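You operate a simulated robot arm through the tools that you are given. There is no shell and no other tool.

You are at the controls of a simulated robot arm. One attempt, no reset.

## Task
Turn the small still's heat off and swap in the empty beaker.
Fine: heat off first; swing the spout aside and back; the filled beaker goes on the small green tray. Set down upright: small beaker. Where these are worked on the way, their far stop is far enough and under half their travel is too little: swing spout.

The check looks at the end state, three seconds after you hand in, the way a careful person would. Anything else that was tipped, shoved, dropped, spilled or broken makes it a failure.

## Robot
A 7-joint arm with a two-finger gripper, fixed in place. Base frame: the origin is at the foot of the arm, x ahead of it, y to its left, z up; the work surface is at about z = 0.4. Lengths are in cm, angles in degrees, forces in N, time in s.
With the tool pointing down near the work surface it reaches from about 22 to 56 cm from the base axis. Its first joint turns from -166.0 to 166.0 degrees. Payload 1.2 kg.
The TCP is the grasp point between the finger pads, 2.2 cm short of the fingertips. In the tool frame z runs along the fingers and y along their closing line. Largest opening 9.2 cm; the body of the gripper starts 6.5 cm behind the TCP.
Orientation is told as [roll, pitch, yaw] about the base's x, y, z axes, in that order, counted from this pose: with the fingers straight down and closing along the base's y, the tool's x points along the base's -x, its y along +y and its z along -z.

## Interface
- The arm moves only by the tool arm_command. Its argument "plan" is a list of rows, each a list of 7 numbers: the shift along the tool's x, y, z in cm, then the turn, a rotation vector about the tool's x, y, z in degrees, then the finger opening in cm, from 0 to 9.2. In form: [[tx, ty, tz, wx, wy, wz, hand], ...]. A call has 1 to 20 rows; each row is the pose to reach, as a shift and turn from the pose commanded when the call began, along the tool's axes at that moment. Each row takes 0.2 s and may step no farther than 5 cm and 8.6 degrees from the row before; otherwise, or with a gripper value out of range, the whole call is refused. Where a pose cannot be reached the arm comes as near as it can. A force on the tool above 40 N (or 10 N above the force at the start of the call, whichever is more), or a blocked arm, ends the call early, and 0.2 s more pass. The fingers move at their own pace and stop on an object; they squeeze with about 26 N. The grip force told is the motor's: it shows also when the fingers shut on nothing. Time passes only in rows, and 0.2 s behind the last, so rows that repeat a pose let the fingers close. It gives the time, the measured TCP pose, the force on the tool (base axes), the opening and the grip force at its end, in the units of the frame above (readings bear some noise), with the torque about the TCP (base axes, N m) and any sound that the robot's microphone picked up, and new pictures: "pictures" is both (left out), scene, wrist or none.
- Cameras (640 x 400 px; columns grow to the right, rows downward): "scene" is fixed at [39.84, 64.96, 60.94]; the picture's right is [-0.99, 0.11, 0.00], its down [0.07, 0.57, -0.82] and it looks along [-0.09, -0.81, -0.58] (base axes); focal length 262 px, centre (320, 200). "wrist" rides on the gripper at [7.1, 1.9, -10.2] in the tool frame; the picture's right is [-0.26, 0.96, 0.00], its down [-0.75, -0.20, -0.62] and it looks along [-0.60, -0.16, 0.78] (tool axes); focal length 280 px, centre (320, 200).
- measure_at(camera, pixels): for up to 12 pixels [column, row] of the newest picture of that camera ("zoom" is the newest enlarged one), the place [x, y, z] in the base frame of the surface seen there, good to about 0.3 cm. It takes no simulated time.
- zoom(camera, box): a new picture of the part [left, top, right, bottom] of that camera's present view, enlarged. It takes no simulated time.
- close_job(): hands the job in; it is judged then, once.

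Open the gripper and draw the arm clear of the work before you hand the job in, unless the task says otherwise.

The tools are called by a JSON object that holds its "api" and its "payload". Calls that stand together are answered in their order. arm_command: Moves the arm, as the interface text tells. Its arguments: {"type":"object","properties":{"plan":{"type":"array","items":{"type":"array","items":{"type":"number"}}},"pictures":{"type":"string","enum":["both","scene","wrist","none"]}},"required":["plan"]} The other tools are called the same way: measure_at (camera, pixels) gives the place of the surface under pixels of a picture; zoom (camera, box) takes an enlarged picture of a part of a camera's view; close_job () hands the job in.

At the start:

```text
t: 0.0
tcp_pos: [25.89, 8.28, 45.75]
orientation: [0.0, 0.0, 0.0]
wrist_force: [-0.9, -0.4, -0.3]
ft_torque: [0.02, 0.01, -0.03]
width: 9.21
grasp_force: 0.1
```

scene: 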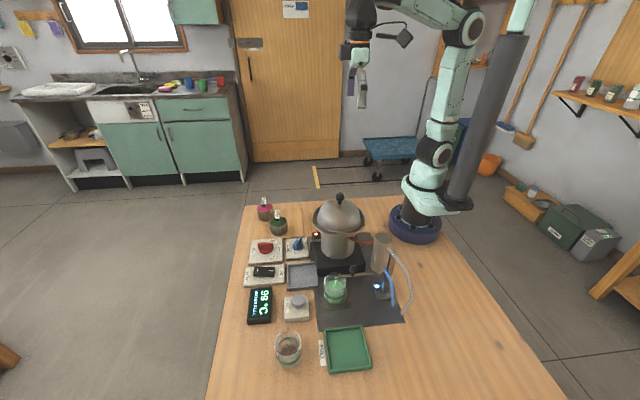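
wrist: 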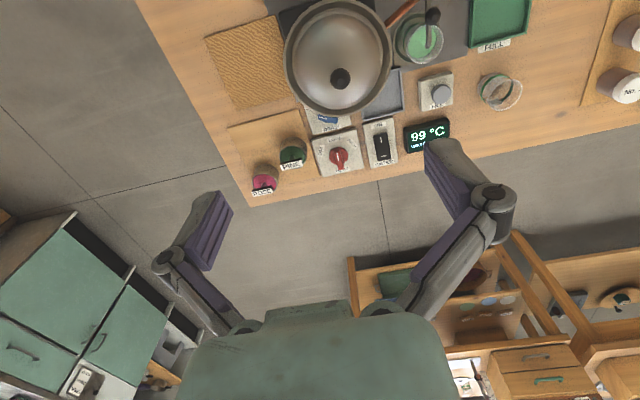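

The scene shows the still around (338,225), the control plates around (265,250), the filled beaker at (335,290), the empty beaker at (288,347), and the green tray at (347,348). I'll zoom in for details first.

{"api": "zoom", "payload": {"camera": "scene", "box": [230, 180, 430, 305]}}

{"api": "zoom", "payload": {"camera": "scene", "box": [230, 260, 430, 385]}}

{"api": "zoom", "payload": {"camera": "wrist", "box": [230, 60, 550, 260]}}

{"api": "zoom", "payload": {"camera": "wrist", "box": [320, 0, 640, 200]}}

```text
3.20 times, centred on (330, 242) of scene
```

zoom: 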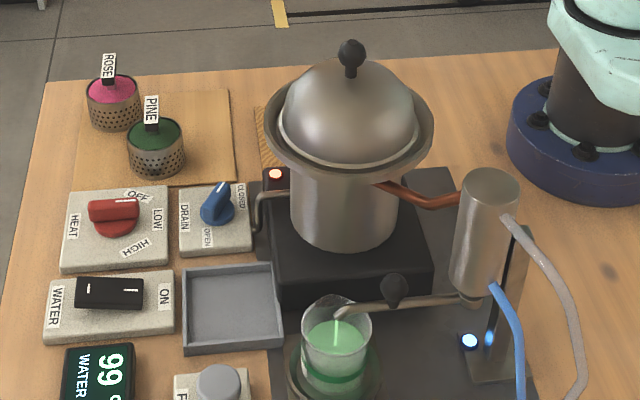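

```text
3.20 times, centred on (330, 322) of scene
```

zoom: 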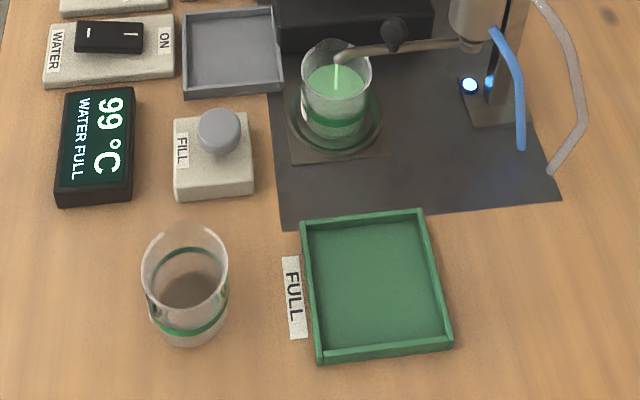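

```text
2.00 times, centred on (390, 160) of wrist
```

zoom: 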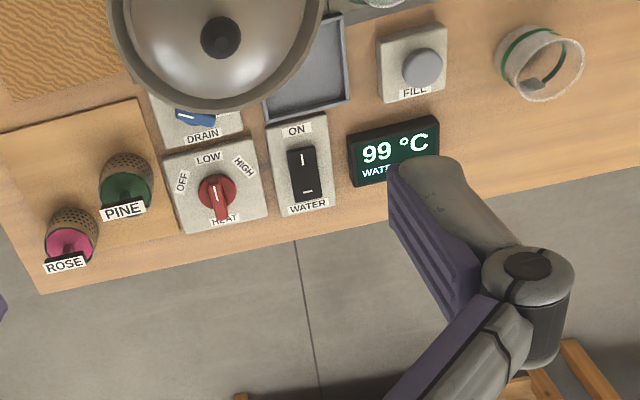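

```text
2.00 times, centred on (480, 100) of wrist
```

zoom: 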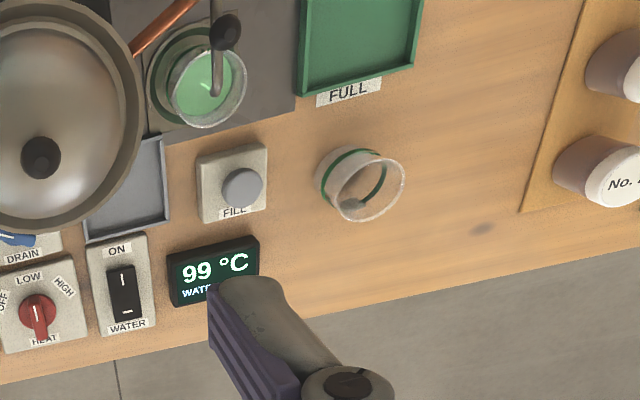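

The heat knob at zoom (217,193) has its white mark towards LOW; OFF lies counter-clockwise seen from above. I'll measure the key objects from the scene camera.

{"api": "measure_at", "payload": {"camera": "scene", "pixels": [[260, 245], [265, 246], [270, 246], [266, 251], [252, 262], [281, 263], [252, 240], [282, 239], [275, 241], [279, 248], [272, 257]]}}

{"api": "measure_at", "payload": {"camera": "scene", "pixels": [[325, 279], [346, 281], [335, 287], [335, 274], [334, 303], [337, 278], [353, 271], [353, 276], [375, 273], [381, 240], [328, 302], [343, 301]]}}

{"api": "measure_at", "payload": {"camera": "scene", "pixels": [[275, 346], [301, 346], [288, 331], [288, 365], [289, 348], [325, 329], [362, 327], [370, 368], [330, 372], [347, 348], [301, 308], [288, 369]]}}

```text
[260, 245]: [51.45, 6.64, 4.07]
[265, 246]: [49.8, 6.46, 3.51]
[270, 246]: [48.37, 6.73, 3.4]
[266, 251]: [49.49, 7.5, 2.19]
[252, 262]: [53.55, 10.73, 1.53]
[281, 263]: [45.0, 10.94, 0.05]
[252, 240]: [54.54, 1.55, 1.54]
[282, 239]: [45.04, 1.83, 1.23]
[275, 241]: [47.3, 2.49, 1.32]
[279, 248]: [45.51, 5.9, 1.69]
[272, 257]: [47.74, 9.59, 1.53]
```

```text
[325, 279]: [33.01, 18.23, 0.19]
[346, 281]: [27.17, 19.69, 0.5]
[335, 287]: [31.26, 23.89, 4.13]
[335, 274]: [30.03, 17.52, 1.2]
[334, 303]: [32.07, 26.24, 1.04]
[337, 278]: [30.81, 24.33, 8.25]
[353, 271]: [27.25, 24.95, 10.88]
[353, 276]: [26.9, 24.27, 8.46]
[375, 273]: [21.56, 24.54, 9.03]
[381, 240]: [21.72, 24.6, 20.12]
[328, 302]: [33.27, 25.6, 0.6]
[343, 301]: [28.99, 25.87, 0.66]
```

```text
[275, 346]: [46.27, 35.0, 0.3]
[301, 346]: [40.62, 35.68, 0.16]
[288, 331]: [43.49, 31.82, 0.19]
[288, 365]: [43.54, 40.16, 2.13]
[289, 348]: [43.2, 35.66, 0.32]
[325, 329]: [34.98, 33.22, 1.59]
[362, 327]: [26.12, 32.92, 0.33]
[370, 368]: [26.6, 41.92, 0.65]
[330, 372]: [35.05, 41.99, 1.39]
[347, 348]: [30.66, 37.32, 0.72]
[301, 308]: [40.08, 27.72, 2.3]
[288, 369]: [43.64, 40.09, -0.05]
```

The knob bar is centred near (50, 6.4, 3.8), with OFF about 55–60° counter-clockwise from LOW. I'll move above it at a safe height to look with the wrist camera.

{"api": "arm_command", "payload": {"plan": [[-4.5, 0, 0, 0, 0, 0, 9.2], [-9, -0.5, 0, 0, 0, 0, 9.2], [-13.5, -1, 0, 0, 0, 0, 9.2], [-17.5, -1.4, 2, 0, 0, 0, 9.2], [-20.5, -1.7, 5, 0, 0, 0, 9.2], [-22.5, -1.9, 9, 0, 0, 0, 7], [-23.5, -1.9, 13, 0, 0, 0, 6], [-24, -1.9, 17, 0, 0, 0, 6], [-24, -1.9, 20, 0, 0, 0, 6], [-24, -1.9, 20, 0, 0, 0, 6]]}}

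{"api": "measure_at", "payload": {"camera": "scene", "pixels": [[339, 196], [314, 218], [362, 218], [337, 225], [381, 235], [381, 260]]}}

```text
t: 2.2
tcp_pos: [49.94, 6.35, 25.93]
orientation: [0.0, 0.0, 0.0]
wrist_force: [-0.3, 0.2, 0.3]
ft_torque: [0.01, -0.03, -0.03]
width: 5.99
grasp_force: 0.1
```

scene: 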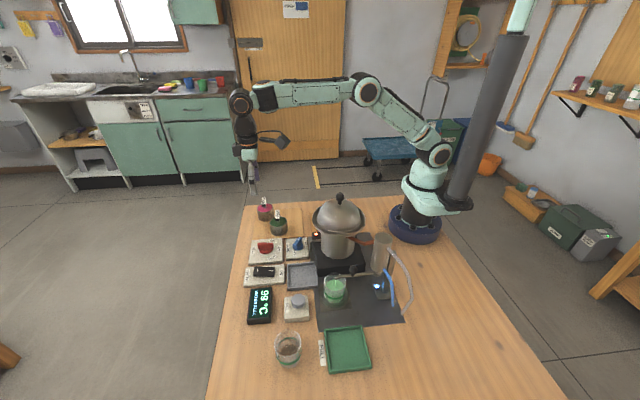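
wrist: 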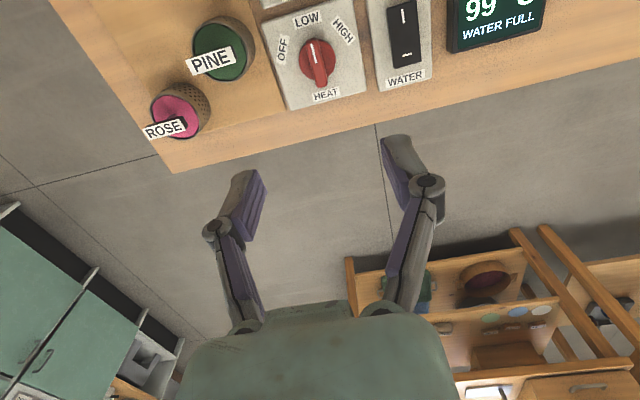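

```text
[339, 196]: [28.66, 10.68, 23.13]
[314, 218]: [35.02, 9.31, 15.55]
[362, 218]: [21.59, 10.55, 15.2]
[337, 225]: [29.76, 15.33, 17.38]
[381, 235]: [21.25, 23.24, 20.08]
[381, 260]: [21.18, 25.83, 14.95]
```

The wrist picture shows the heat knob at (317,62). I'll zoom and measure it from here.

{"api": "zoom", "payload": {"camera": "wrist", "box": [240, 0, 400, 100]}}

{"api": "measure_at", "payload": {"camera": "wrist", "pixels": [[315, 45], [317, 60], [319, 75], [321, 86], [302, 55], [334, 57], [283, 48], [306, 18], [343, 31], [326, 94]]}}

```text
4.00 times, centred on (320, 50) of wrist
```

zoom: 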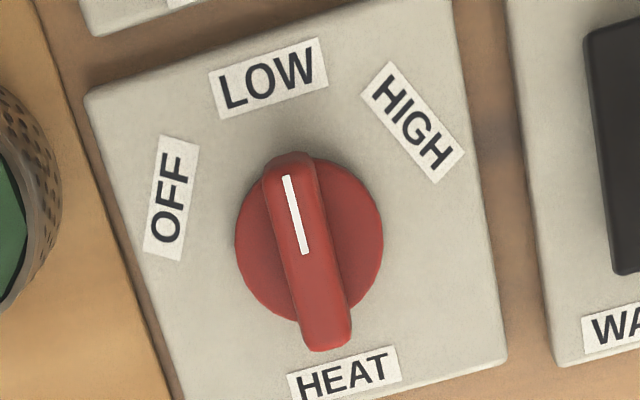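

```text
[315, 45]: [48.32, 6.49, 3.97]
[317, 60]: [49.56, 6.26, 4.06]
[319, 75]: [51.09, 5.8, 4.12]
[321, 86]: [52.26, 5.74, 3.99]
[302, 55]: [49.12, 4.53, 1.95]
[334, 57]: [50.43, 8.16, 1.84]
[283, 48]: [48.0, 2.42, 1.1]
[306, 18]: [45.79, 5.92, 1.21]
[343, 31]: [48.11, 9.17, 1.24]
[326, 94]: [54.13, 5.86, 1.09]
```

The bar runs from about (47.9,6.5) to (52.2,5.7), top z≈4, with the disc at z≈2. I'll go down astride it with a small yaw, fingertips at about z 2.4.

{"api": "arm_command", "payload": {"plan": [[-0.1, -0.2, 4, 0, 0, 4, 4], [-0.15, -0.25, 8.5, 0, 0, 8, 4], [-0.15, -0.25, 13, 0, 0, 8, 4], [-0.15, -0.25, 16.5, 0, 0, 8, 4], [-0.15, -0.25, 19, 0, 0, 8, 4], [-0.15, -0.25, 20.5, 0, 0, 8, 4], [-0.15, -0.25, 21.3, 0, 0, 8, 4], [-0.15, -0.25, 21.3, 0, 0, 8, 4]]}}

{"api": "zoom", "payload": {"camera": "scene", "box": [230, 200, 330, 263]}}

```text
t: 4.0
tcp_pos: [50.17, 6.04, 4.62]
orientation: [0.0, 0.0, -8.1]
wrist_force: [-0.2, 0.3, 0.3]
ft_torque: [-0.04, -0.03, -0.01]
width: 4.0
grasp_force: 0.1
```

scene: 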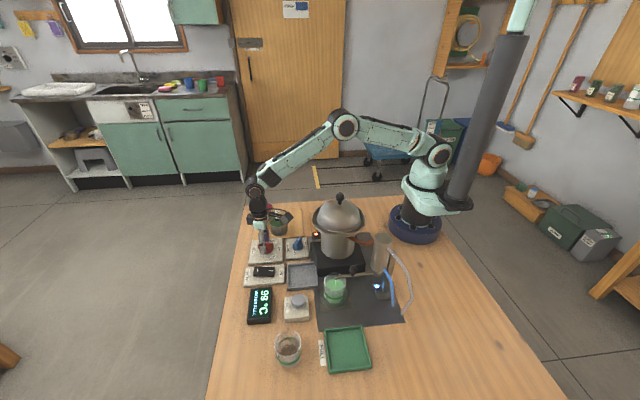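
wrist: 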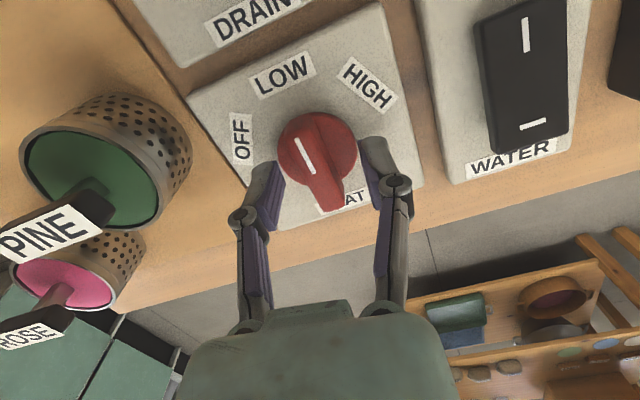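

```text
6.35 times, centred on (280, 232) of scene
```

zoom: 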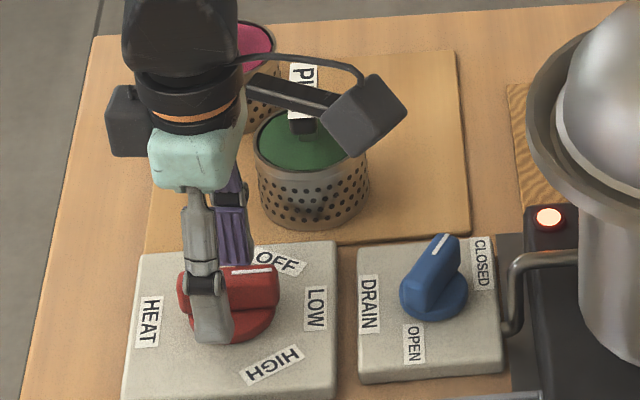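

The fingers straddle the bar; I check that the basket heights leave room for the camera body as the hand turns.

{"api": "measure_at", "payload": {"camera": "wrist", "pixels": [[50, 225], [95, 200], [60, 160], [190, 150], [305, 155], [325, 195], [30, 345]]}}

```text
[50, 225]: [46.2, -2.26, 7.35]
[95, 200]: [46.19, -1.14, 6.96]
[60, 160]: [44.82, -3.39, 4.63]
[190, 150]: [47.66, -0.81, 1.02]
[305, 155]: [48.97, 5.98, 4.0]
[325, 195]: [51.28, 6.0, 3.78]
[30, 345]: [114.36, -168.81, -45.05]
```

Baskets top out near z 7.4, below the hand, so turning is safe. I close on the bar now.

{"api": "arm_command", "payload": {"plan": [[0, 0, 0, 0, 0, 0, 0.3], [0, 0, 0, 0, 0, 0, 0.3], [0, 0, 0, 0, 0, 0, 0.3]], "pictures": "wrist"}}

```text
t: 4.8
tcp_pos: [50.1, 5.9, 4.61]
orientation: [0.0, 0.2, -8.2]
wrist_force: [-8.0, -10.1, 7.2]
ft_torque: [-0.18, 0.36, 0.02]
width: 1.36
grasp_force: 28.2
```

wrist: 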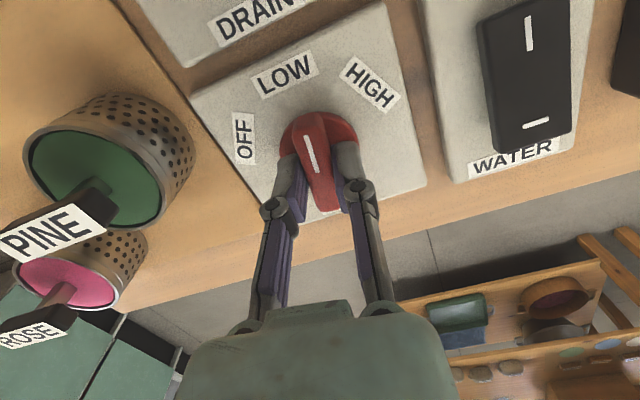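

The bar is held (opening 1.36) with about 10 N side load, so I ease the hand slightly and turn 60° counter-clockwise.

{"api": "arm_command", "payload": {"plan": [[0.1, -0.2, 0, 0, 0, 0, 0.3], [0.1, -0.2, 0, 0, 0, -6, 0.3], [0.1, -0.2, 0, 0, 0, -12, 0.3], [0.1, -0.2, 0, 0, 0, -18, 0.3], [0.1, -0.2, 0, 0, 0, -24, 0.3], [0.1, -0.2, 0, 0, 0, -30, 0.3], [0.1, -0.2, 0, 0, 0, -36, 0.3], [0.1, -0.2, 0, 0, 0, -42, 0.3], [0.1, -0.2, 0, 0, 0, -48, 0.3], [0.1, -0.2, 0, 0, 0, -54, 0.3], [0.1, -0.2, 0, 0, 0, -60, 0.3], [0.1, -0.2, 0, 0, 0, -60, 0.3]]}}

{"api": "zoom", "payload": {"camera": "scene", "box": [230, 200, 430, 325]}}

```text
t: 7.4
tcp_pos: [49.92, 5.91, 4.51]
orientation: [0.0, -0.1, 52.1]
wrist_force: [11.8, 18.0, 1.8]
ft_torque: [0.65, -0.43, -0.02]
width: 1.38
grasp_force: 28.0
```

scene: 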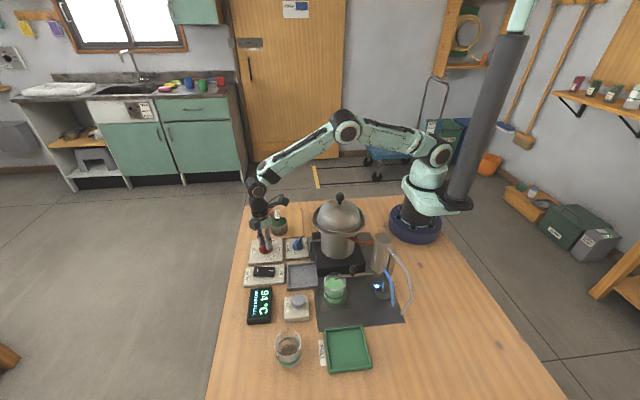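
wrist: 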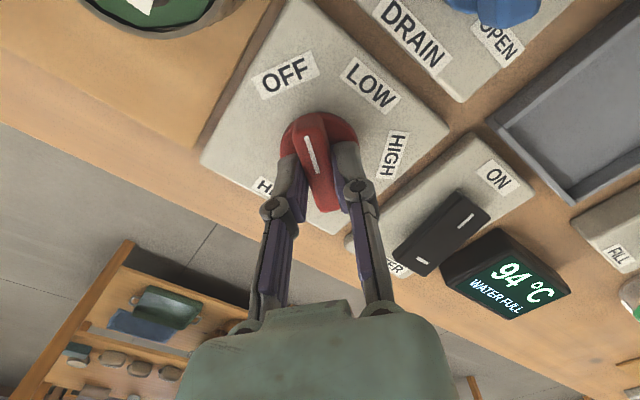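

```text
3.20 times, centred on (330, 262) of scene
```

zoom: 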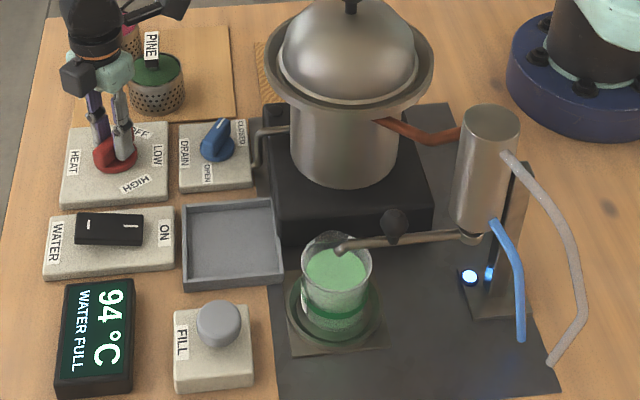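

The heater lamp is out, the drip has stopped, the temperature is falling (94 °C), and the pointer sits at OFF as it did for LOW. I release and rise.

{"api": "arm_command", "payload": {"plan": [[0, 0, 0, 0, 0, 0, 4], [0, 0, 0, 0, 0, 0, 4], [0, 0, -3, 0, 0, 0, 4], [0, 0, -7, 0, 0, 0, 4], [0, 0, -11, 0, 0, 0, 4], [0, 0, -15, 0, 0, 0, 4], [0, 0, -19, 0, 0, 0, 4], [0, 0, -22, 0, 0, 0, 4], [0, 0, -22, 0, 0, 0, 4]]}}

{"api": "zoom", "payload": {"camera": "scene", "box": [230, 200, 330, 263]}}

{"api": "zoom", "payload": {"camera": "wrist", "box": [200, 0, 440, 150]}}

{"api": "zoom", "payload": {"camera": "scene", "box": [305, 230, 405, 320]}}

```text
t: 9.4
tcp_pos: [49.84, 6.17, 26.59]
orientation: [0.0, 0.1, 51.9]
wrist_force: [0.1, -0.4, -0.3]
ft_torque: [-0.02, 0.02, -0.01]
width: 4.02
grasp_force: 0.0
```

scene: 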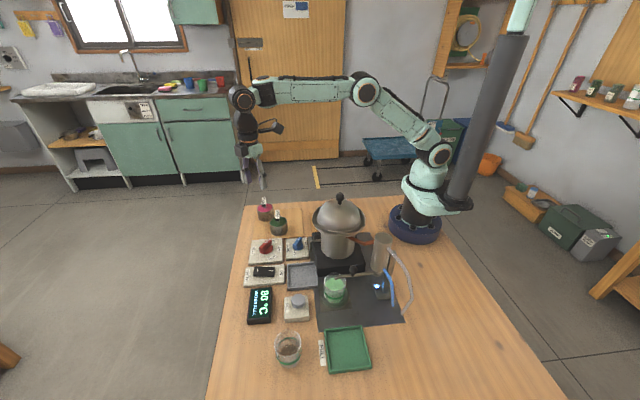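
wrist: 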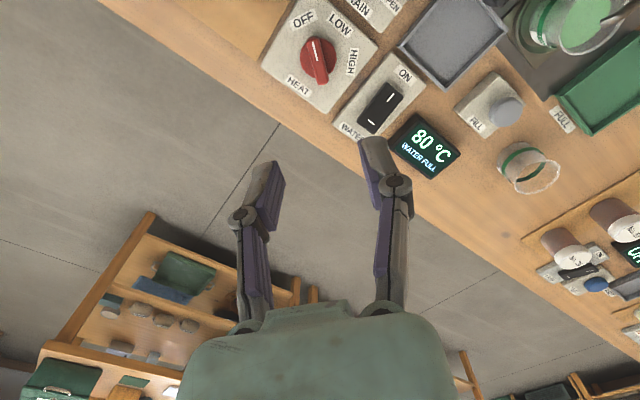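

```text
6.35 times, centred on (280, 232) of scene
```

zoom: 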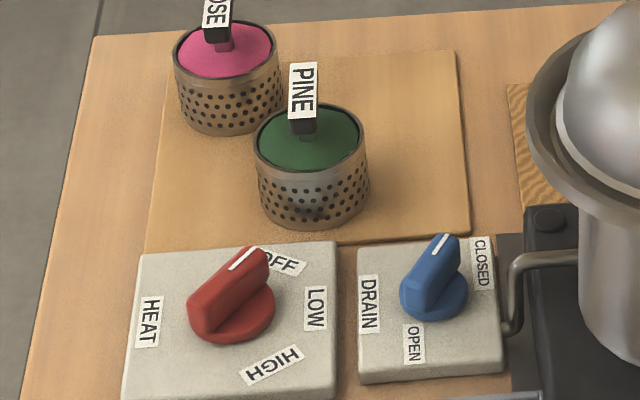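

```text
2.67 times, centred on (320, 75) of wrist
```

zoom: 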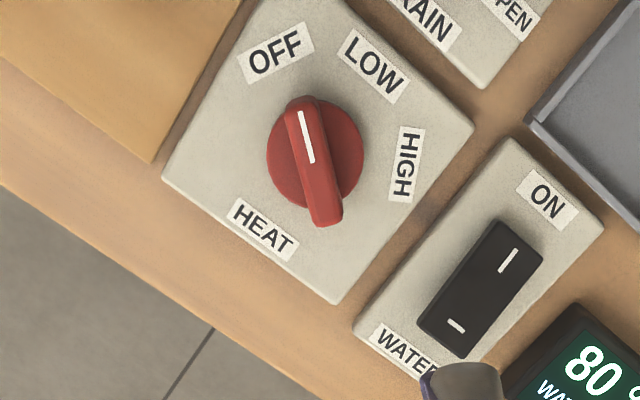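

```text
4.44 times, centred on (355, 275) of scene
```

zoom: 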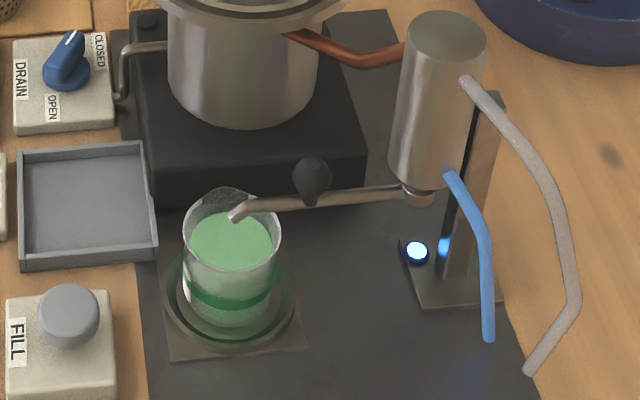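

The knob mark now points at OFF, the lamp is dark, and the temperature is falling to 80 °C. Next I swing the hand over to the beaker side, yawed so the camera looks from the front at the spout.

{"api": "arm_command", "payload": {"plan": [[-0.49, 1.71, -1, 0, 0, 7.9, 4], [-0.97, 3.42, -2, 0, 0, 15.8, 4], [-1.46, 5.13, -3.4, 0, 0, 23.7, 4], [-1.94, 6.84, -3.4, 0, 0, 31.6, 4], [-2.43, 8.54, -3.4, 0, 0, 39.4, 4], [-2.92, 10.25, -3.4, 0, 0, 47.3, 4], [-3.4, 11.96, -3.4, 0, 0, 55.2, 4], [-3.89, 13.67, -3.4, 0, 0, 63.1, 4], [-4.38, 15.38, -3.4, 0, 0, 71, 4], [-4.86, 17.09, -3.4, 0, 0, 78.9, 4], [-5.35, 18.8, -3.4, 0, 0, 86.8, 4], [-5.83, 20.5, -3.4, 0, 0, 94.7, 4], [-6.32, 22.2, -3.4, 0, 0, 102.6, 4], [-6.8, 23.9, -3.4, 0, 0, 110.4, 4], [-7.3, 25.6, -3.4, 0, 0, 118.3, 4], [-7.8, 27.3, -3.4, 0, 0, 126.2, 4], [-8.26, 29.05, -3.4, 0, 0, 134.1, 4], [-8.75, 30.76, -3.4, 0, 0, 142, 4], [-8.75, 30.76, -3.4, 0, 0, 142, 4]]}}

```text
t: 13.4
tcp_pos: [31.14, 31.76, 29.96]
orientation: [0.0, 0.0, -90.3]
wrist_force: [-0.2, -0.6, -0.5]
ft_torque: [-0.02, 0.02, 0.02]
width: 3.98
grasp_force: 0.2
```

scene: 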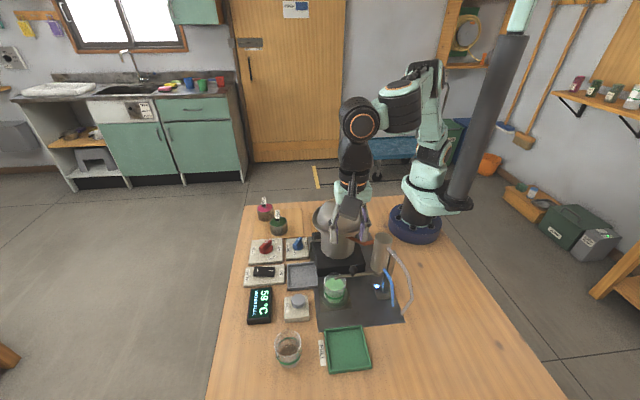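
wrist: 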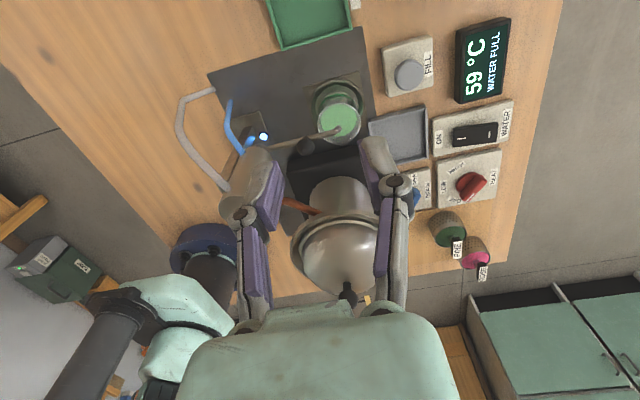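

{"api": "zoom", "payload": {"camera": "wrist", "box": [200, 60, 400, 185]}}

{"api": "measure_at", "payload": {"camera": "wrist", "pixels": [[340, 117], [322, 120], [358, 120], [337, 129], [304, 146], [305, 150], [325, 134], [262, 137], [320, 98], [338, 86], [245, 160]]}}

```text
3.20 times, centred on (300, 122) of wrist
```

zoom: 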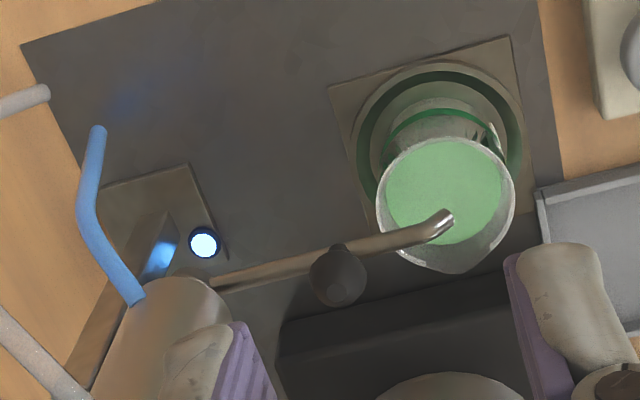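

```text
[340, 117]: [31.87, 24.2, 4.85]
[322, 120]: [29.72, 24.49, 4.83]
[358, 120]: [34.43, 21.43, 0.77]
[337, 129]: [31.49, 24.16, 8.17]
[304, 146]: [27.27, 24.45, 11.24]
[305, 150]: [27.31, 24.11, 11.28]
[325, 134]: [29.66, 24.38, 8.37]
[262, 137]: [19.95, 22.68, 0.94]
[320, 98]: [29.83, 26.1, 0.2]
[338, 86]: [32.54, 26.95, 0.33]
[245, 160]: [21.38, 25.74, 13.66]
```

The spout runs from the condenser (~21.3, 24.4) to its tip at (31.5,24.2,8.2), with the ball knob at (27.3,24.3), top z 11.3. I'll measure hose and condenser positions before choosing how to swing it.

{"api": "measure_at", "payload": {"camera": "wrist", "pixels": [[231, 101], [228, 122], [242, 152], [258, 152], [214, 91], [180, 110], [275, 148], [284, 144], [293, 141], [238, 130], [300, 170], [258, 120]]}}

{"api": "measure_at", "payload": {"camera": "scene", "pixels": [[374, 252], [390, 252], [381, 236], [381, 268], [395, 285], [392, 300], [401, 260], [409, 290], [384, 300], [404, 312]]}}

{"api": "zoom", "payload": {"camera": "scene", "box": [345, 225, 425, 325]}}

```text
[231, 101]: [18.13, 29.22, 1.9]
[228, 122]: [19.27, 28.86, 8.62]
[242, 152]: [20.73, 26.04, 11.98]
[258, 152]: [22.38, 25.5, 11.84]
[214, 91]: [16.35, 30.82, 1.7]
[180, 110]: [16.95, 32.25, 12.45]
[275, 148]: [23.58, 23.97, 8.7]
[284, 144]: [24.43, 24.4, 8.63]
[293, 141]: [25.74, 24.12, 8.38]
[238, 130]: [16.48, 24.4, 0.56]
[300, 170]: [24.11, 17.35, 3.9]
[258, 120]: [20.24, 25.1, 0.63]
```

```text
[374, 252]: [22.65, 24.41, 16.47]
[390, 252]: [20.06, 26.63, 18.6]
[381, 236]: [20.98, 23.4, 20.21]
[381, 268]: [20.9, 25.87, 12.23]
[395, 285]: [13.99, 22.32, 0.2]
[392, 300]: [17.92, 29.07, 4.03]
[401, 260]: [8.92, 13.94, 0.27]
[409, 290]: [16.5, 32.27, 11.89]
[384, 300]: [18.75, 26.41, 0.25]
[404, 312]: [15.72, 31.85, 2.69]
```

```text
4.00 times, centred on (385, 275) of scene
```

zoom: 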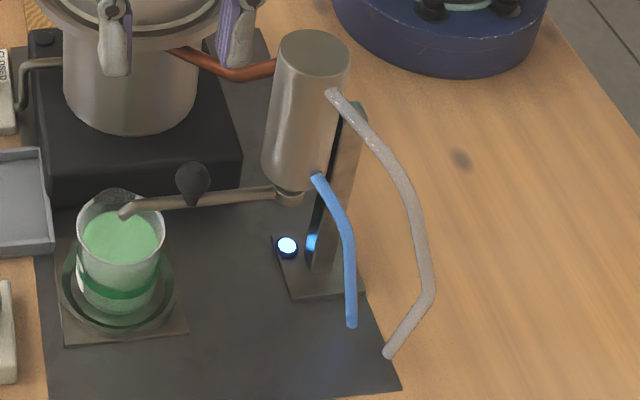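

The hoses stay at x<20.8, so a swing to +y (counter-clockwise) is free, and yaw −45 keeps the hand clear of the condenser. I'll move above the knob at (27.3,24.3).

{"api": "arm_command", "payload": {"plan": [[-1.2, -0.64, 0, 0, 0, -7.5, 4], [-2.5, -1.28, 0, 0, 0, -15, 4], [-3.75, -1.92, 0, 0, 0, -22.5, 4], [-5, -2.56, 1, 0, 0, -30, 4], [-6.25, -3.2, 3, 0, 0, -37.5, 4], [-7.5, -3.84, 6, 0, 0, -45, 4], [-7.5, -3.84, 9, 0, 0, -45, 4], [-7.5, -3.84, 11, 0, 0, -45, 4], [-7.5, -3.84, 11, 0, 0, -45, 4]]}}

{"api": "zoom", "payload": {"camera": "wrist", "box": [200, 50, 440, 200]}}

{"api": "zoom", "payload": {"camera": "scene", "box": [300, 180, 420, 330]}}

```text
t: 15.4
tcp_pos: [27.27, 24.32, 19.11]
orientation: [0.0, 0.1, -44.9]
wrist_force: [0.5, -0.8, 0.3]
ft_torque: [-0.03, 0.01, -0.04]
width: 3.99
grasp_force: 0.1
```

scene: 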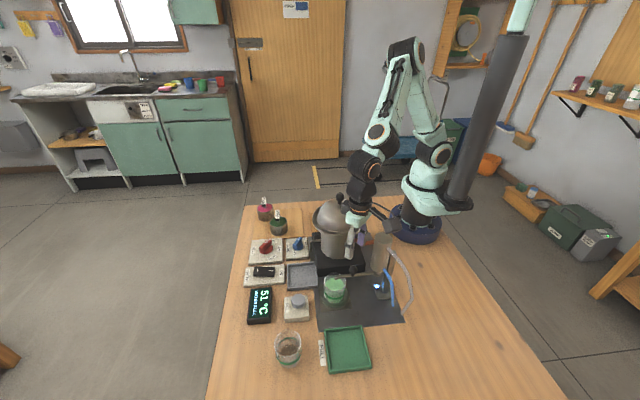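
wrist: 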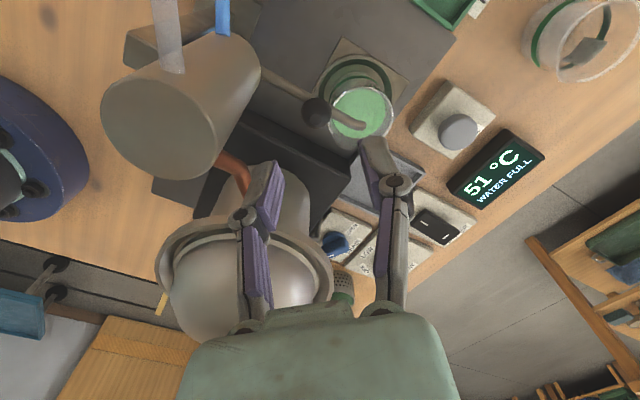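

```text
2.67 times, centred on (320, 125) of wrist
```

zoom: 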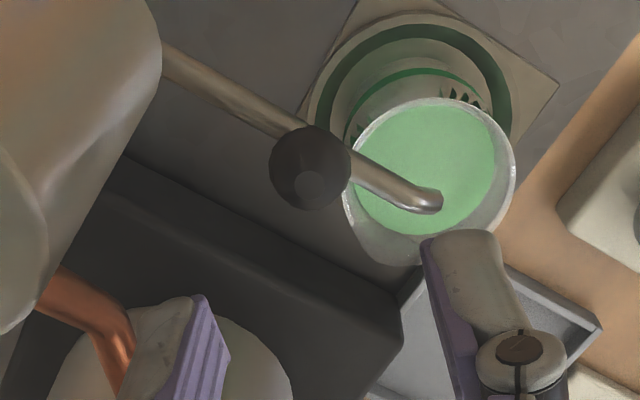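

```text
2.67 times, centred on (360, 255) of scene
```

zoom: 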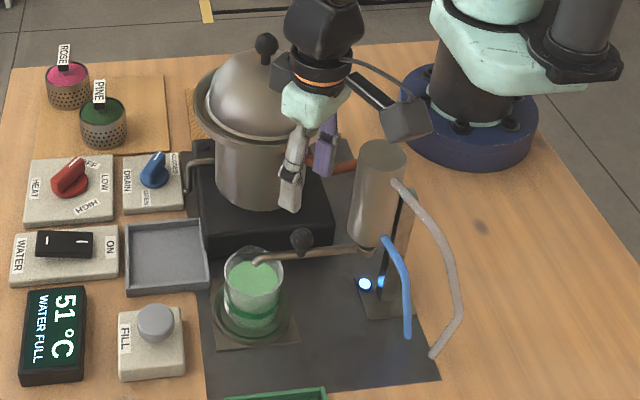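

I check the copper pipe and knob locations more closely before going down.

{"api": "measure_at", "payload": {"camera": "wrist", "pixels": [[316, 112], [305, 112], [328, 112], [316, 101], [316, 122], [220, 160], [235, 170], [245, 180], [360, 110], [335, 118], [290, 93], [352, 125]]}}

{"api": "measure_at", "payload": {"camera": "zoom", "pixels": [[312, 165], [335, 168], [350, 162], [303, 240], [270, 258], [255, 290], [240, 265], [283, 262], [225, 285]]}}

```text
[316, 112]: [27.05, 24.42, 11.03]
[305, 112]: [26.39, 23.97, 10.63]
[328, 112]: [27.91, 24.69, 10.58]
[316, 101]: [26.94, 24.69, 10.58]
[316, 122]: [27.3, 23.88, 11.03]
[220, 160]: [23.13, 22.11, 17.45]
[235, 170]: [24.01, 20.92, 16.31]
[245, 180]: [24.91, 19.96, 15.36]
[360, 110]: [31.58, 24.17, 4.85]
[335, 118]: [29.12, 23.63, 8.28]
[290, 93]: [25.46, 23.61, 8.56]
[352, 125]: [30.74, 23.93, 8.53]
```

```text
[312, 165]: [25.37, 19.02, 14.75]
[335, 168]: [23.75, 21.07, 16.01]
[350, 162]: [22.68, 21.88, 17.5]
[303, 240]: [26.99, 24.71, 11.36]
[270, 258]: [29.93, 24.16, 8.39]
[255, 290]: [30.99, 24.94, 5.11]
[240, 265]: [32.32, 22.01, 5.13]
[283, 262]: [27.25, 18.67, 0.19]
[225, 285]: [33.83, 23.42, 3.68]
```

The copper pipe passes about (24,20.9,16.3), leaving clearance under the hand body at yaw −45 with a narrow opening. I go down to the knob, stopping with the fingertips above the spout.

{"api": "arm_command", "payload": {"plan": [[0.1, -0.05, 1.5, 0, 0, 0, 3.6], [0.14, -0.07, 3.5, 0, 0, 0, 3.6], [0.14, -0.07, 5, 0, 0, 0, 3.6], [0.14, -0.07, 6.3, 0, 0, 0, 3.6], [0.14, -0.07, 7.4, 0, 0, 0, 3.6], [0.14, -0.07, 7.4, 0, 0, 0, 3.6]]}}

{"api": "zoom", "payload": {"camera": "wrist", "box": [200, 80, 440, 230]}}

{"api": "zoom", "payload": {"camera": "scene", "box": [310, 210, 410, 310]}}

```text
t: 16.8
tcp_pos: [27.13, 24.48, 11.54]
orientation: [0.0, 0.0, -44.9]
wrist_force: [0.6, 0.0, -0.2]
ft_torque: [0.02, -0.02, 0.0]
width: 3.61
grasp_force: 0.0
```

scene: 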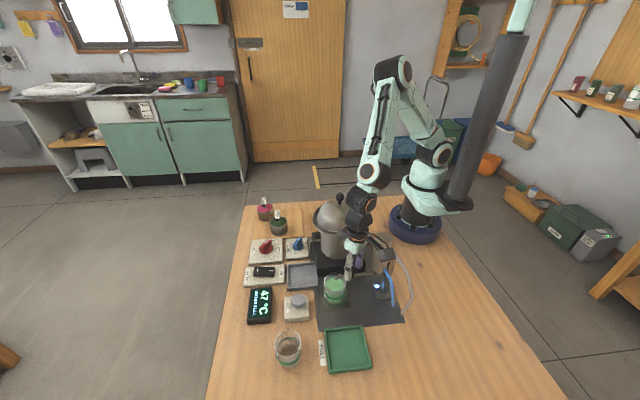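
wrist: 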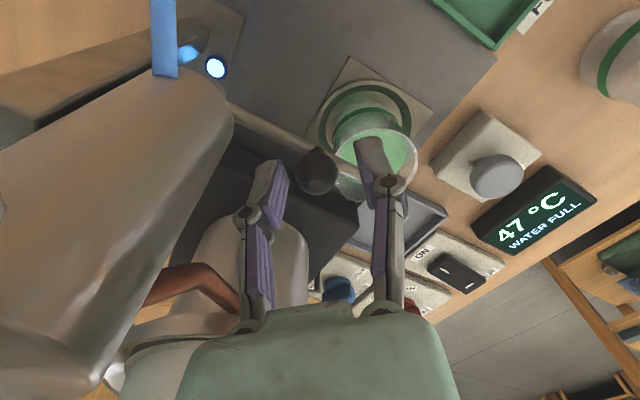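

```text
2.67 times, centred on (320, 155) of wrist
```

zoom: 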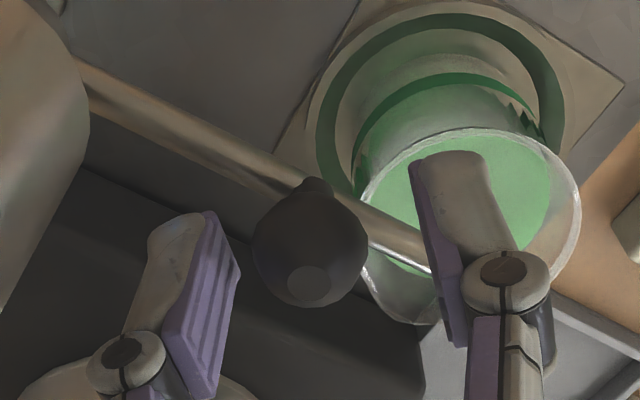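

```text
4.00 times, centred on (360, 260) of scene
```

zoom: 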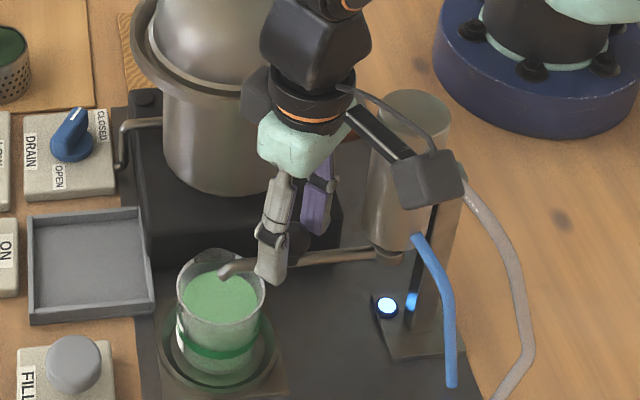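

The knob sits between the pads near the gap centre; I close on it.

{"api": "arm_command", "payload": {"plan": [[0, 0, 0, 0, 0, 0, 1], [0, 0, 0, 0, 0, 0, 1], [0, 0, 0, 0, 0, 0, 1]], "pictures": "wrist"}}

```text
t: 17.6
tcp_pos: [27.22, 24.34, 11.65]
orientation: [0.0, 0.1, -44.9]
wrist_force: [-6.4, 1.3, 2.0]
ft_torque: [0.06, 0.14, -0.1]
width: 2.1
grasp_force: 28.1
```

wrist: 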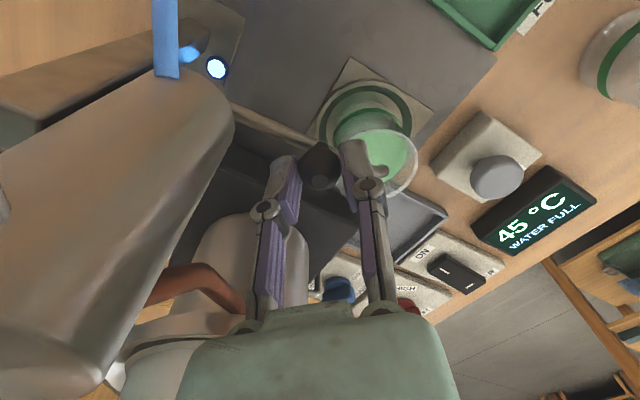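

The knob is held (opening 2.1). I try the first 16° of the arc to +y and watch the forces.

{"api": "arm_command", "payload": {"plan": [[0.298, 0.279, 0, 0, 0, -4, 1], [0.616, 0.535, 0, 0, 0, -8, 1], [0.95, 0.769, 0, 0, 0, -12, 1], [1.3, 0.979, 0, 0, 0, -16, 1], [1.3, 0.979, 0, 0, 0, -16, 1]]}}

{"api": "zoom", "payload": {"camera": "scene", "box": [310, 210, 410, 310]}}

```text
t: 18.8
tcp_pos: [26.87, 26.06, 11.64]
orientation: [0.0, 0.1, -28.9]
wrist_force: [-16.8, -5.3, 13.0]
ft_torque: [-0.21, 0.19, 0.01]
width: 2.09
grasp_force: 28.1
```

scene: 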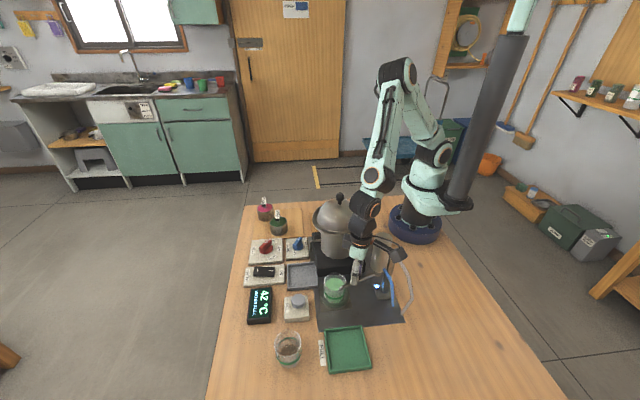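
wrist: 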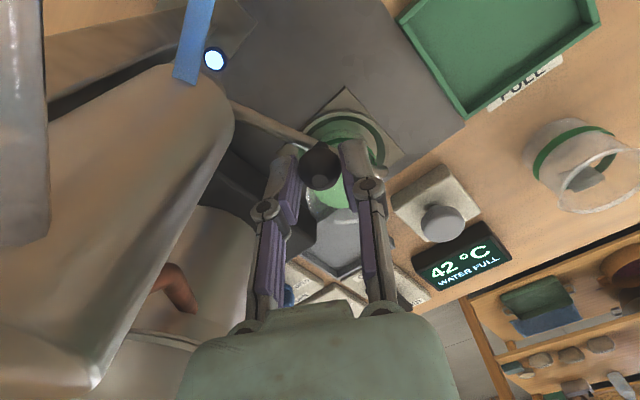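

```text
4.00 times, centred on (360, 260) of scene
```

zoom: 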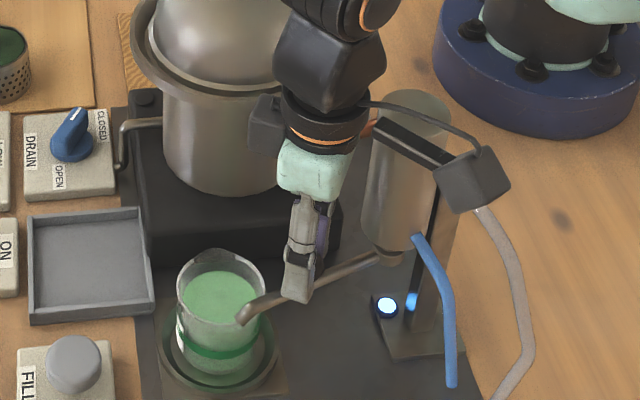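

The spout is swinging towards +y; the inward pull suggests the pivot is nearer (21.25, 24.0). I continue along the corrected arc.

{"api": "arm_command", "payload": {"plan": [[0.391, 0.18, -0.1, 0, 0, -4, 1], [0.734, 0.418, -0.1, 0, 0, -8, 1], [1.091, 0.632, -0.1, 0, 0, -12, 1], [1.463, 0.82, -0.1, 0, 0, -16, 1], [1.848, 0.981, -0.1, 0, 0, -20, 1], [2.243, 1.115, -0.1, 0, 0, -24, 1], [2.646, 1.222, -0.1, 0, 0, -28, 1], [3.055, 1.3, -0.1, 0, 0, -32, 1], [3.055, 1.3, -0.1, 0, 0, -32, 1]]}}

{"api": "zoom", "payload": {"camera": "scene", "box": [310, 210, 430, 330]}}

```text
t: 20.8
tcp_pos: [24.98, 28.75, 11.71]
orientation: [0.3, -0.1, 3.2]
wrist_force: [16.1, 22.3, -10.8]
ft_torque: [0.32, 0.14, -0.1]
width: 2.12
grasp_force: 28.3
```

scene: 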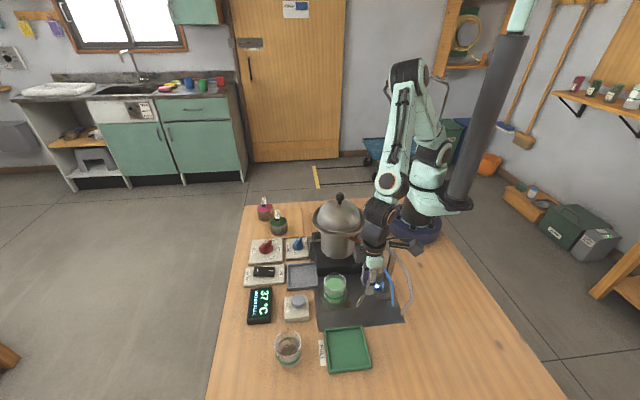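
wrist: 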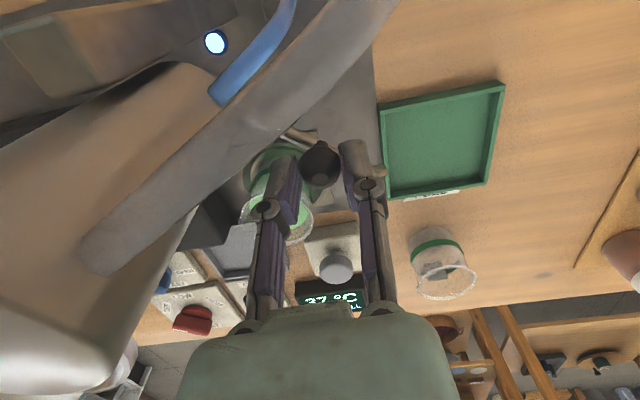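

```text
3.33 times, centred on (370, 270) of scene
```

zoom: 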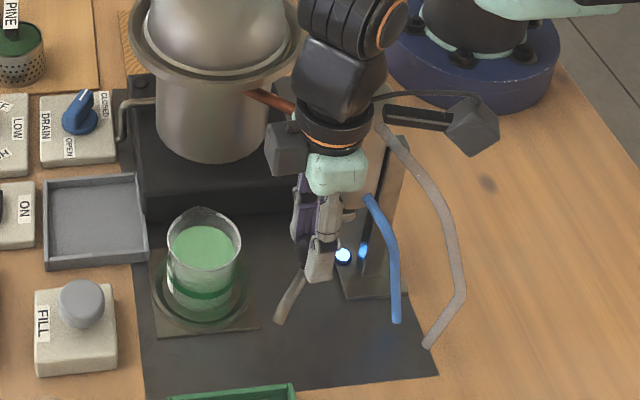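

The spout has swung about 48° with the beaker opening now clear; residual force is outward radial, so I refit the pivot to (21.06, 23.98) with r≈6.17 and continue to find the far stop.

{"api": "arm_command", "payload": {"plan": [[0.247, 0.372, 0.1, 0, 0, -4, 1], [0.593, 0.628, 0.1, 0, 0, -8, 1], [0.958, 0.859, 0.1, 0, 0, -12, 1], [1.336, 1.063, 0.1, 0, 0, -16, 1], [1.728, 1.241, 0.1, 0, 0, -20, 1], [2.132, 1.39, 0.1, 0, 0, -24, 1], [2.545, 1.512, 0.1, 0, 0, -28, 1]]}}

{"api": "zoom", "payload": {"camera": "scene", "box": [310, 210, 430, 330]}}

```text
t: 22.4
tcp_pos: [22.66, 29.59, 11.43]
orientation: [-0.5, 0.1, 30.5]
wrist_force: [29.5, -7.1, 0.4]
ft_torque: [-0.05, -0.5, 0.0]
width: 2.14
grasp_force: 28.0
```

scene: 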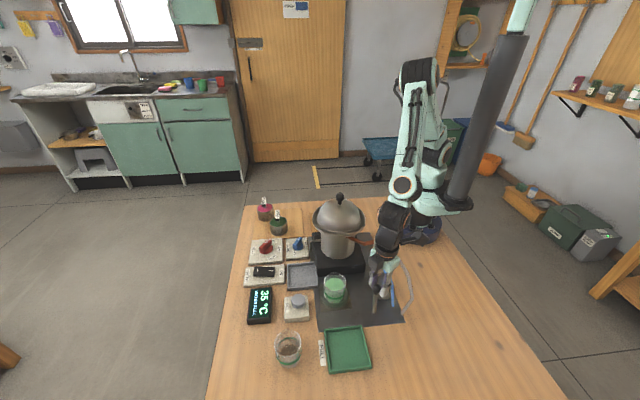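
wrist: 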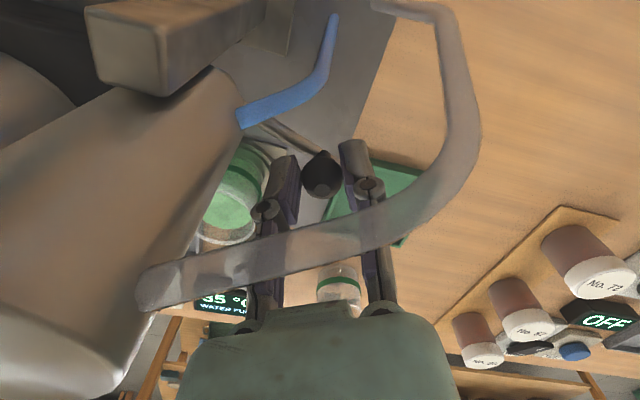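

```text
3.33 times, centred on (370, 270) of scene
```

zoom: 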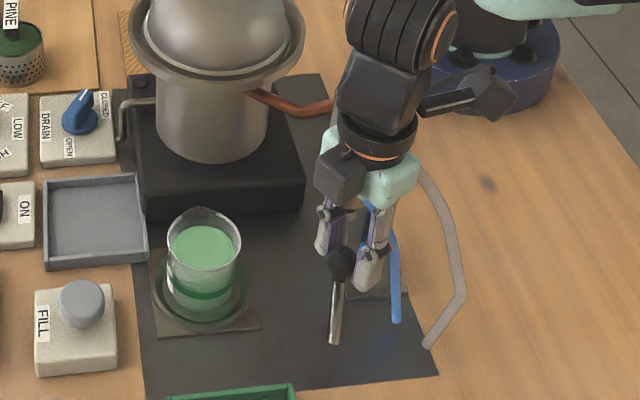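

The tangential force of about 30 N at roughly 74° indicates the far stop. I ease off, release the knob and rise straight up.

{"api": "arm_command", "payload": {"plan": [[-0.25, -0.25, 0, 0, 0, 0, 1], [-0.25, -0.25, 0, 0, 0, 0, 4.4], [-0.25, -0.25, 0, 0, 0, 0, 4.4], [-0.25, -0.25, -2, 0, 0, 0, 4.4], [-0.25, -0.25, -5, 0, 0, 0, 4.4], [-0.25, -0.25, -9, 0, 0, 0, 4.4], [-0.25, -0.25, -13, 0, 0, 0, 4.4], [-0.25, -0.25, -17, 0, 0, 0, 4.4], [-0.25, -0.25, -17, 0, 0, 0, 4.4]]}}

{"api": "zoom", "payload": {"camera": "scene", "box": [310, 210, 430, 330]}}

```text
t: 24.4
tcp_pos: [22.64, 29.53, 28.42]
orientation: [0.0, 0.0, 31.0]
wrist_force: [-1.2, 0.8, 0.0]
ft_torque: [-0.02, 0.01, 0.0]
width: 4.37
grasp_force: 0.0
```

scene: 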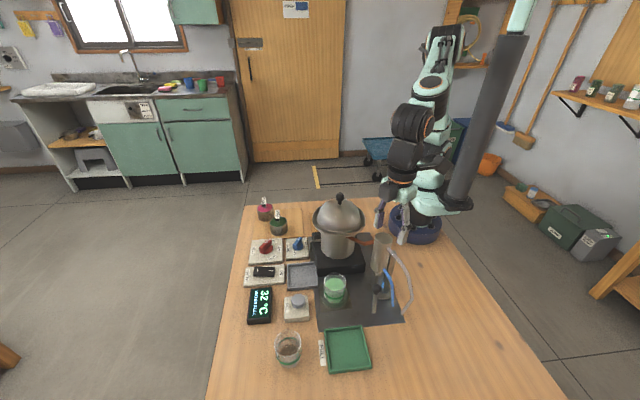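
wrist: 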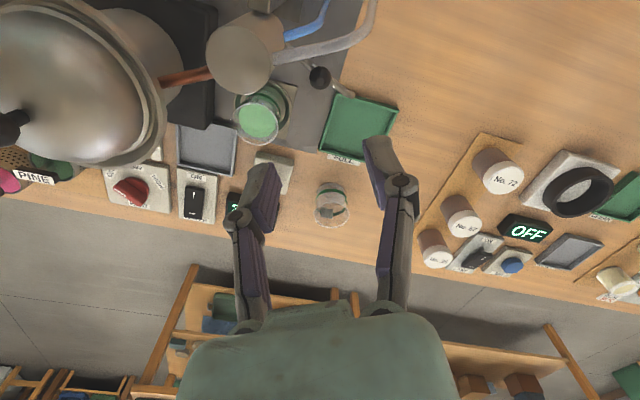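

```text
3.33 times, centred on (370, 270) of scene
```

zoom: 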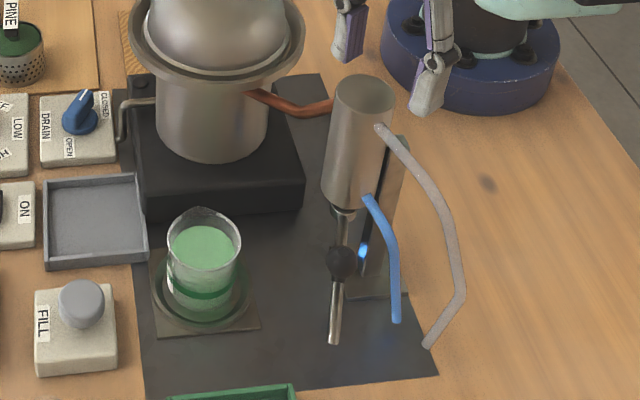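

The spout stays aside at the far stop. Now I measure the filled beaker and its coaster for the grasp.

{"api": "measure_at", "payload": {"camera": "scene", "pixels": [[334, 284], [325, 284], [343, 284], [334, 279], [334, 290], [334, 272], [324, 276], [346, 284], [323, 300], [330, 308], [348, 300], [335, 300]]}}

{"api": "measure_at", "payload": {"camera": "wrist", "pixels": [[257, 121], [240, 122], [276, 122], [257, 105], [257, 138], [257, 144], [236, 118], [280, 128], [270, 92], [284, 102], [252, 92]]}}

{"api": "zoom", "payload": {"camera": "scene", "box": [305, 255, 369, 315]}}

{"api": "zoom", "payload": {"camera": "wrist", "box": [200, 60, 360, 160]}}

```text
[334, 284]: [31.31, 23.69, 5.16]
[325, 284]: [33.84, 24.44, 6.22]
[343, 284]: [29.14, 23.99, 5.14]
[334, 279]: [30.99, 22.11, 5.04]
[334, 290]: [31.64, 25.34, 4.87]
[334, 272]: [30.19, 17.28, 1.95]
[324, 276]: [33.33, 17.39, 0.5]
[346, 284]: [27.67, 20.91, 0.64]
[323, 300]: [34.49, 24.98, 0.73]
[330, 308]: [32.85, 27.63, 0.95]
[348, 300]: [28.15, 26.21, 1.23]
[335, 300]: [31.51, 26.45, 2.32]
```

```text
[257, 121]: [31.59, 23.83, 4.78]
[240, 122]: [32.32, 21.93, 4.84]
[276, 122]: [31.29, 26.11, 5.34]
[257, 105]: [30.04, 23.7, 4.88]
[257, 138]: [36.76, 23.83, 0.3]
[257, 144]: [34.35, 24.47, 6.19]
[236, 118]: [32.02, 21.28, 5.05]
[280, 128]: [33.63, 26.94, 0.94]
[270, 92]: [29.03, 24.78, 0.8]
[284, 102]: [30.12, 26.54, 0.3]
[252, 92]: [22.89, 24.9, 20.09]
```

```text
6.67 times, centred on (337, 285) of scene
```

zoom: 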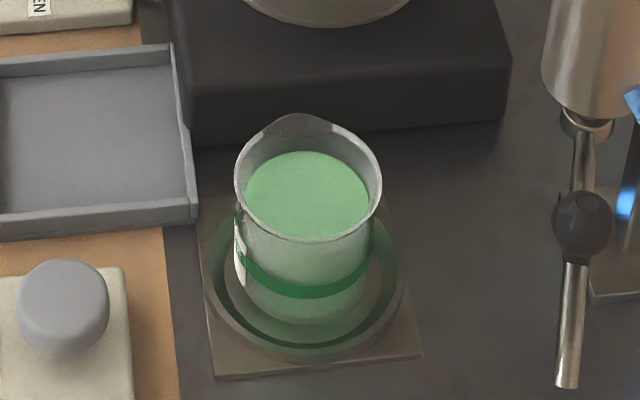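

```text
4.00 times, centred on (280, 110) of wrist
```

zoom: 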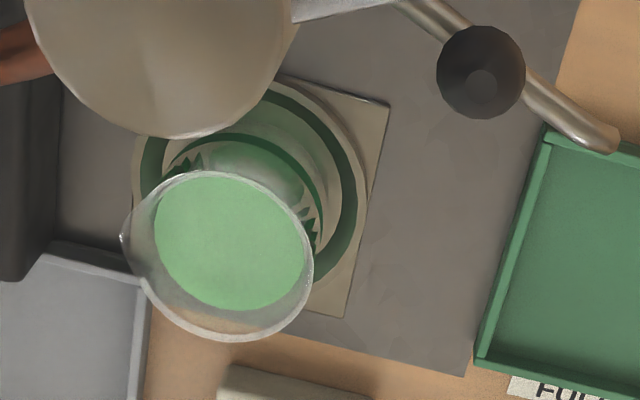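

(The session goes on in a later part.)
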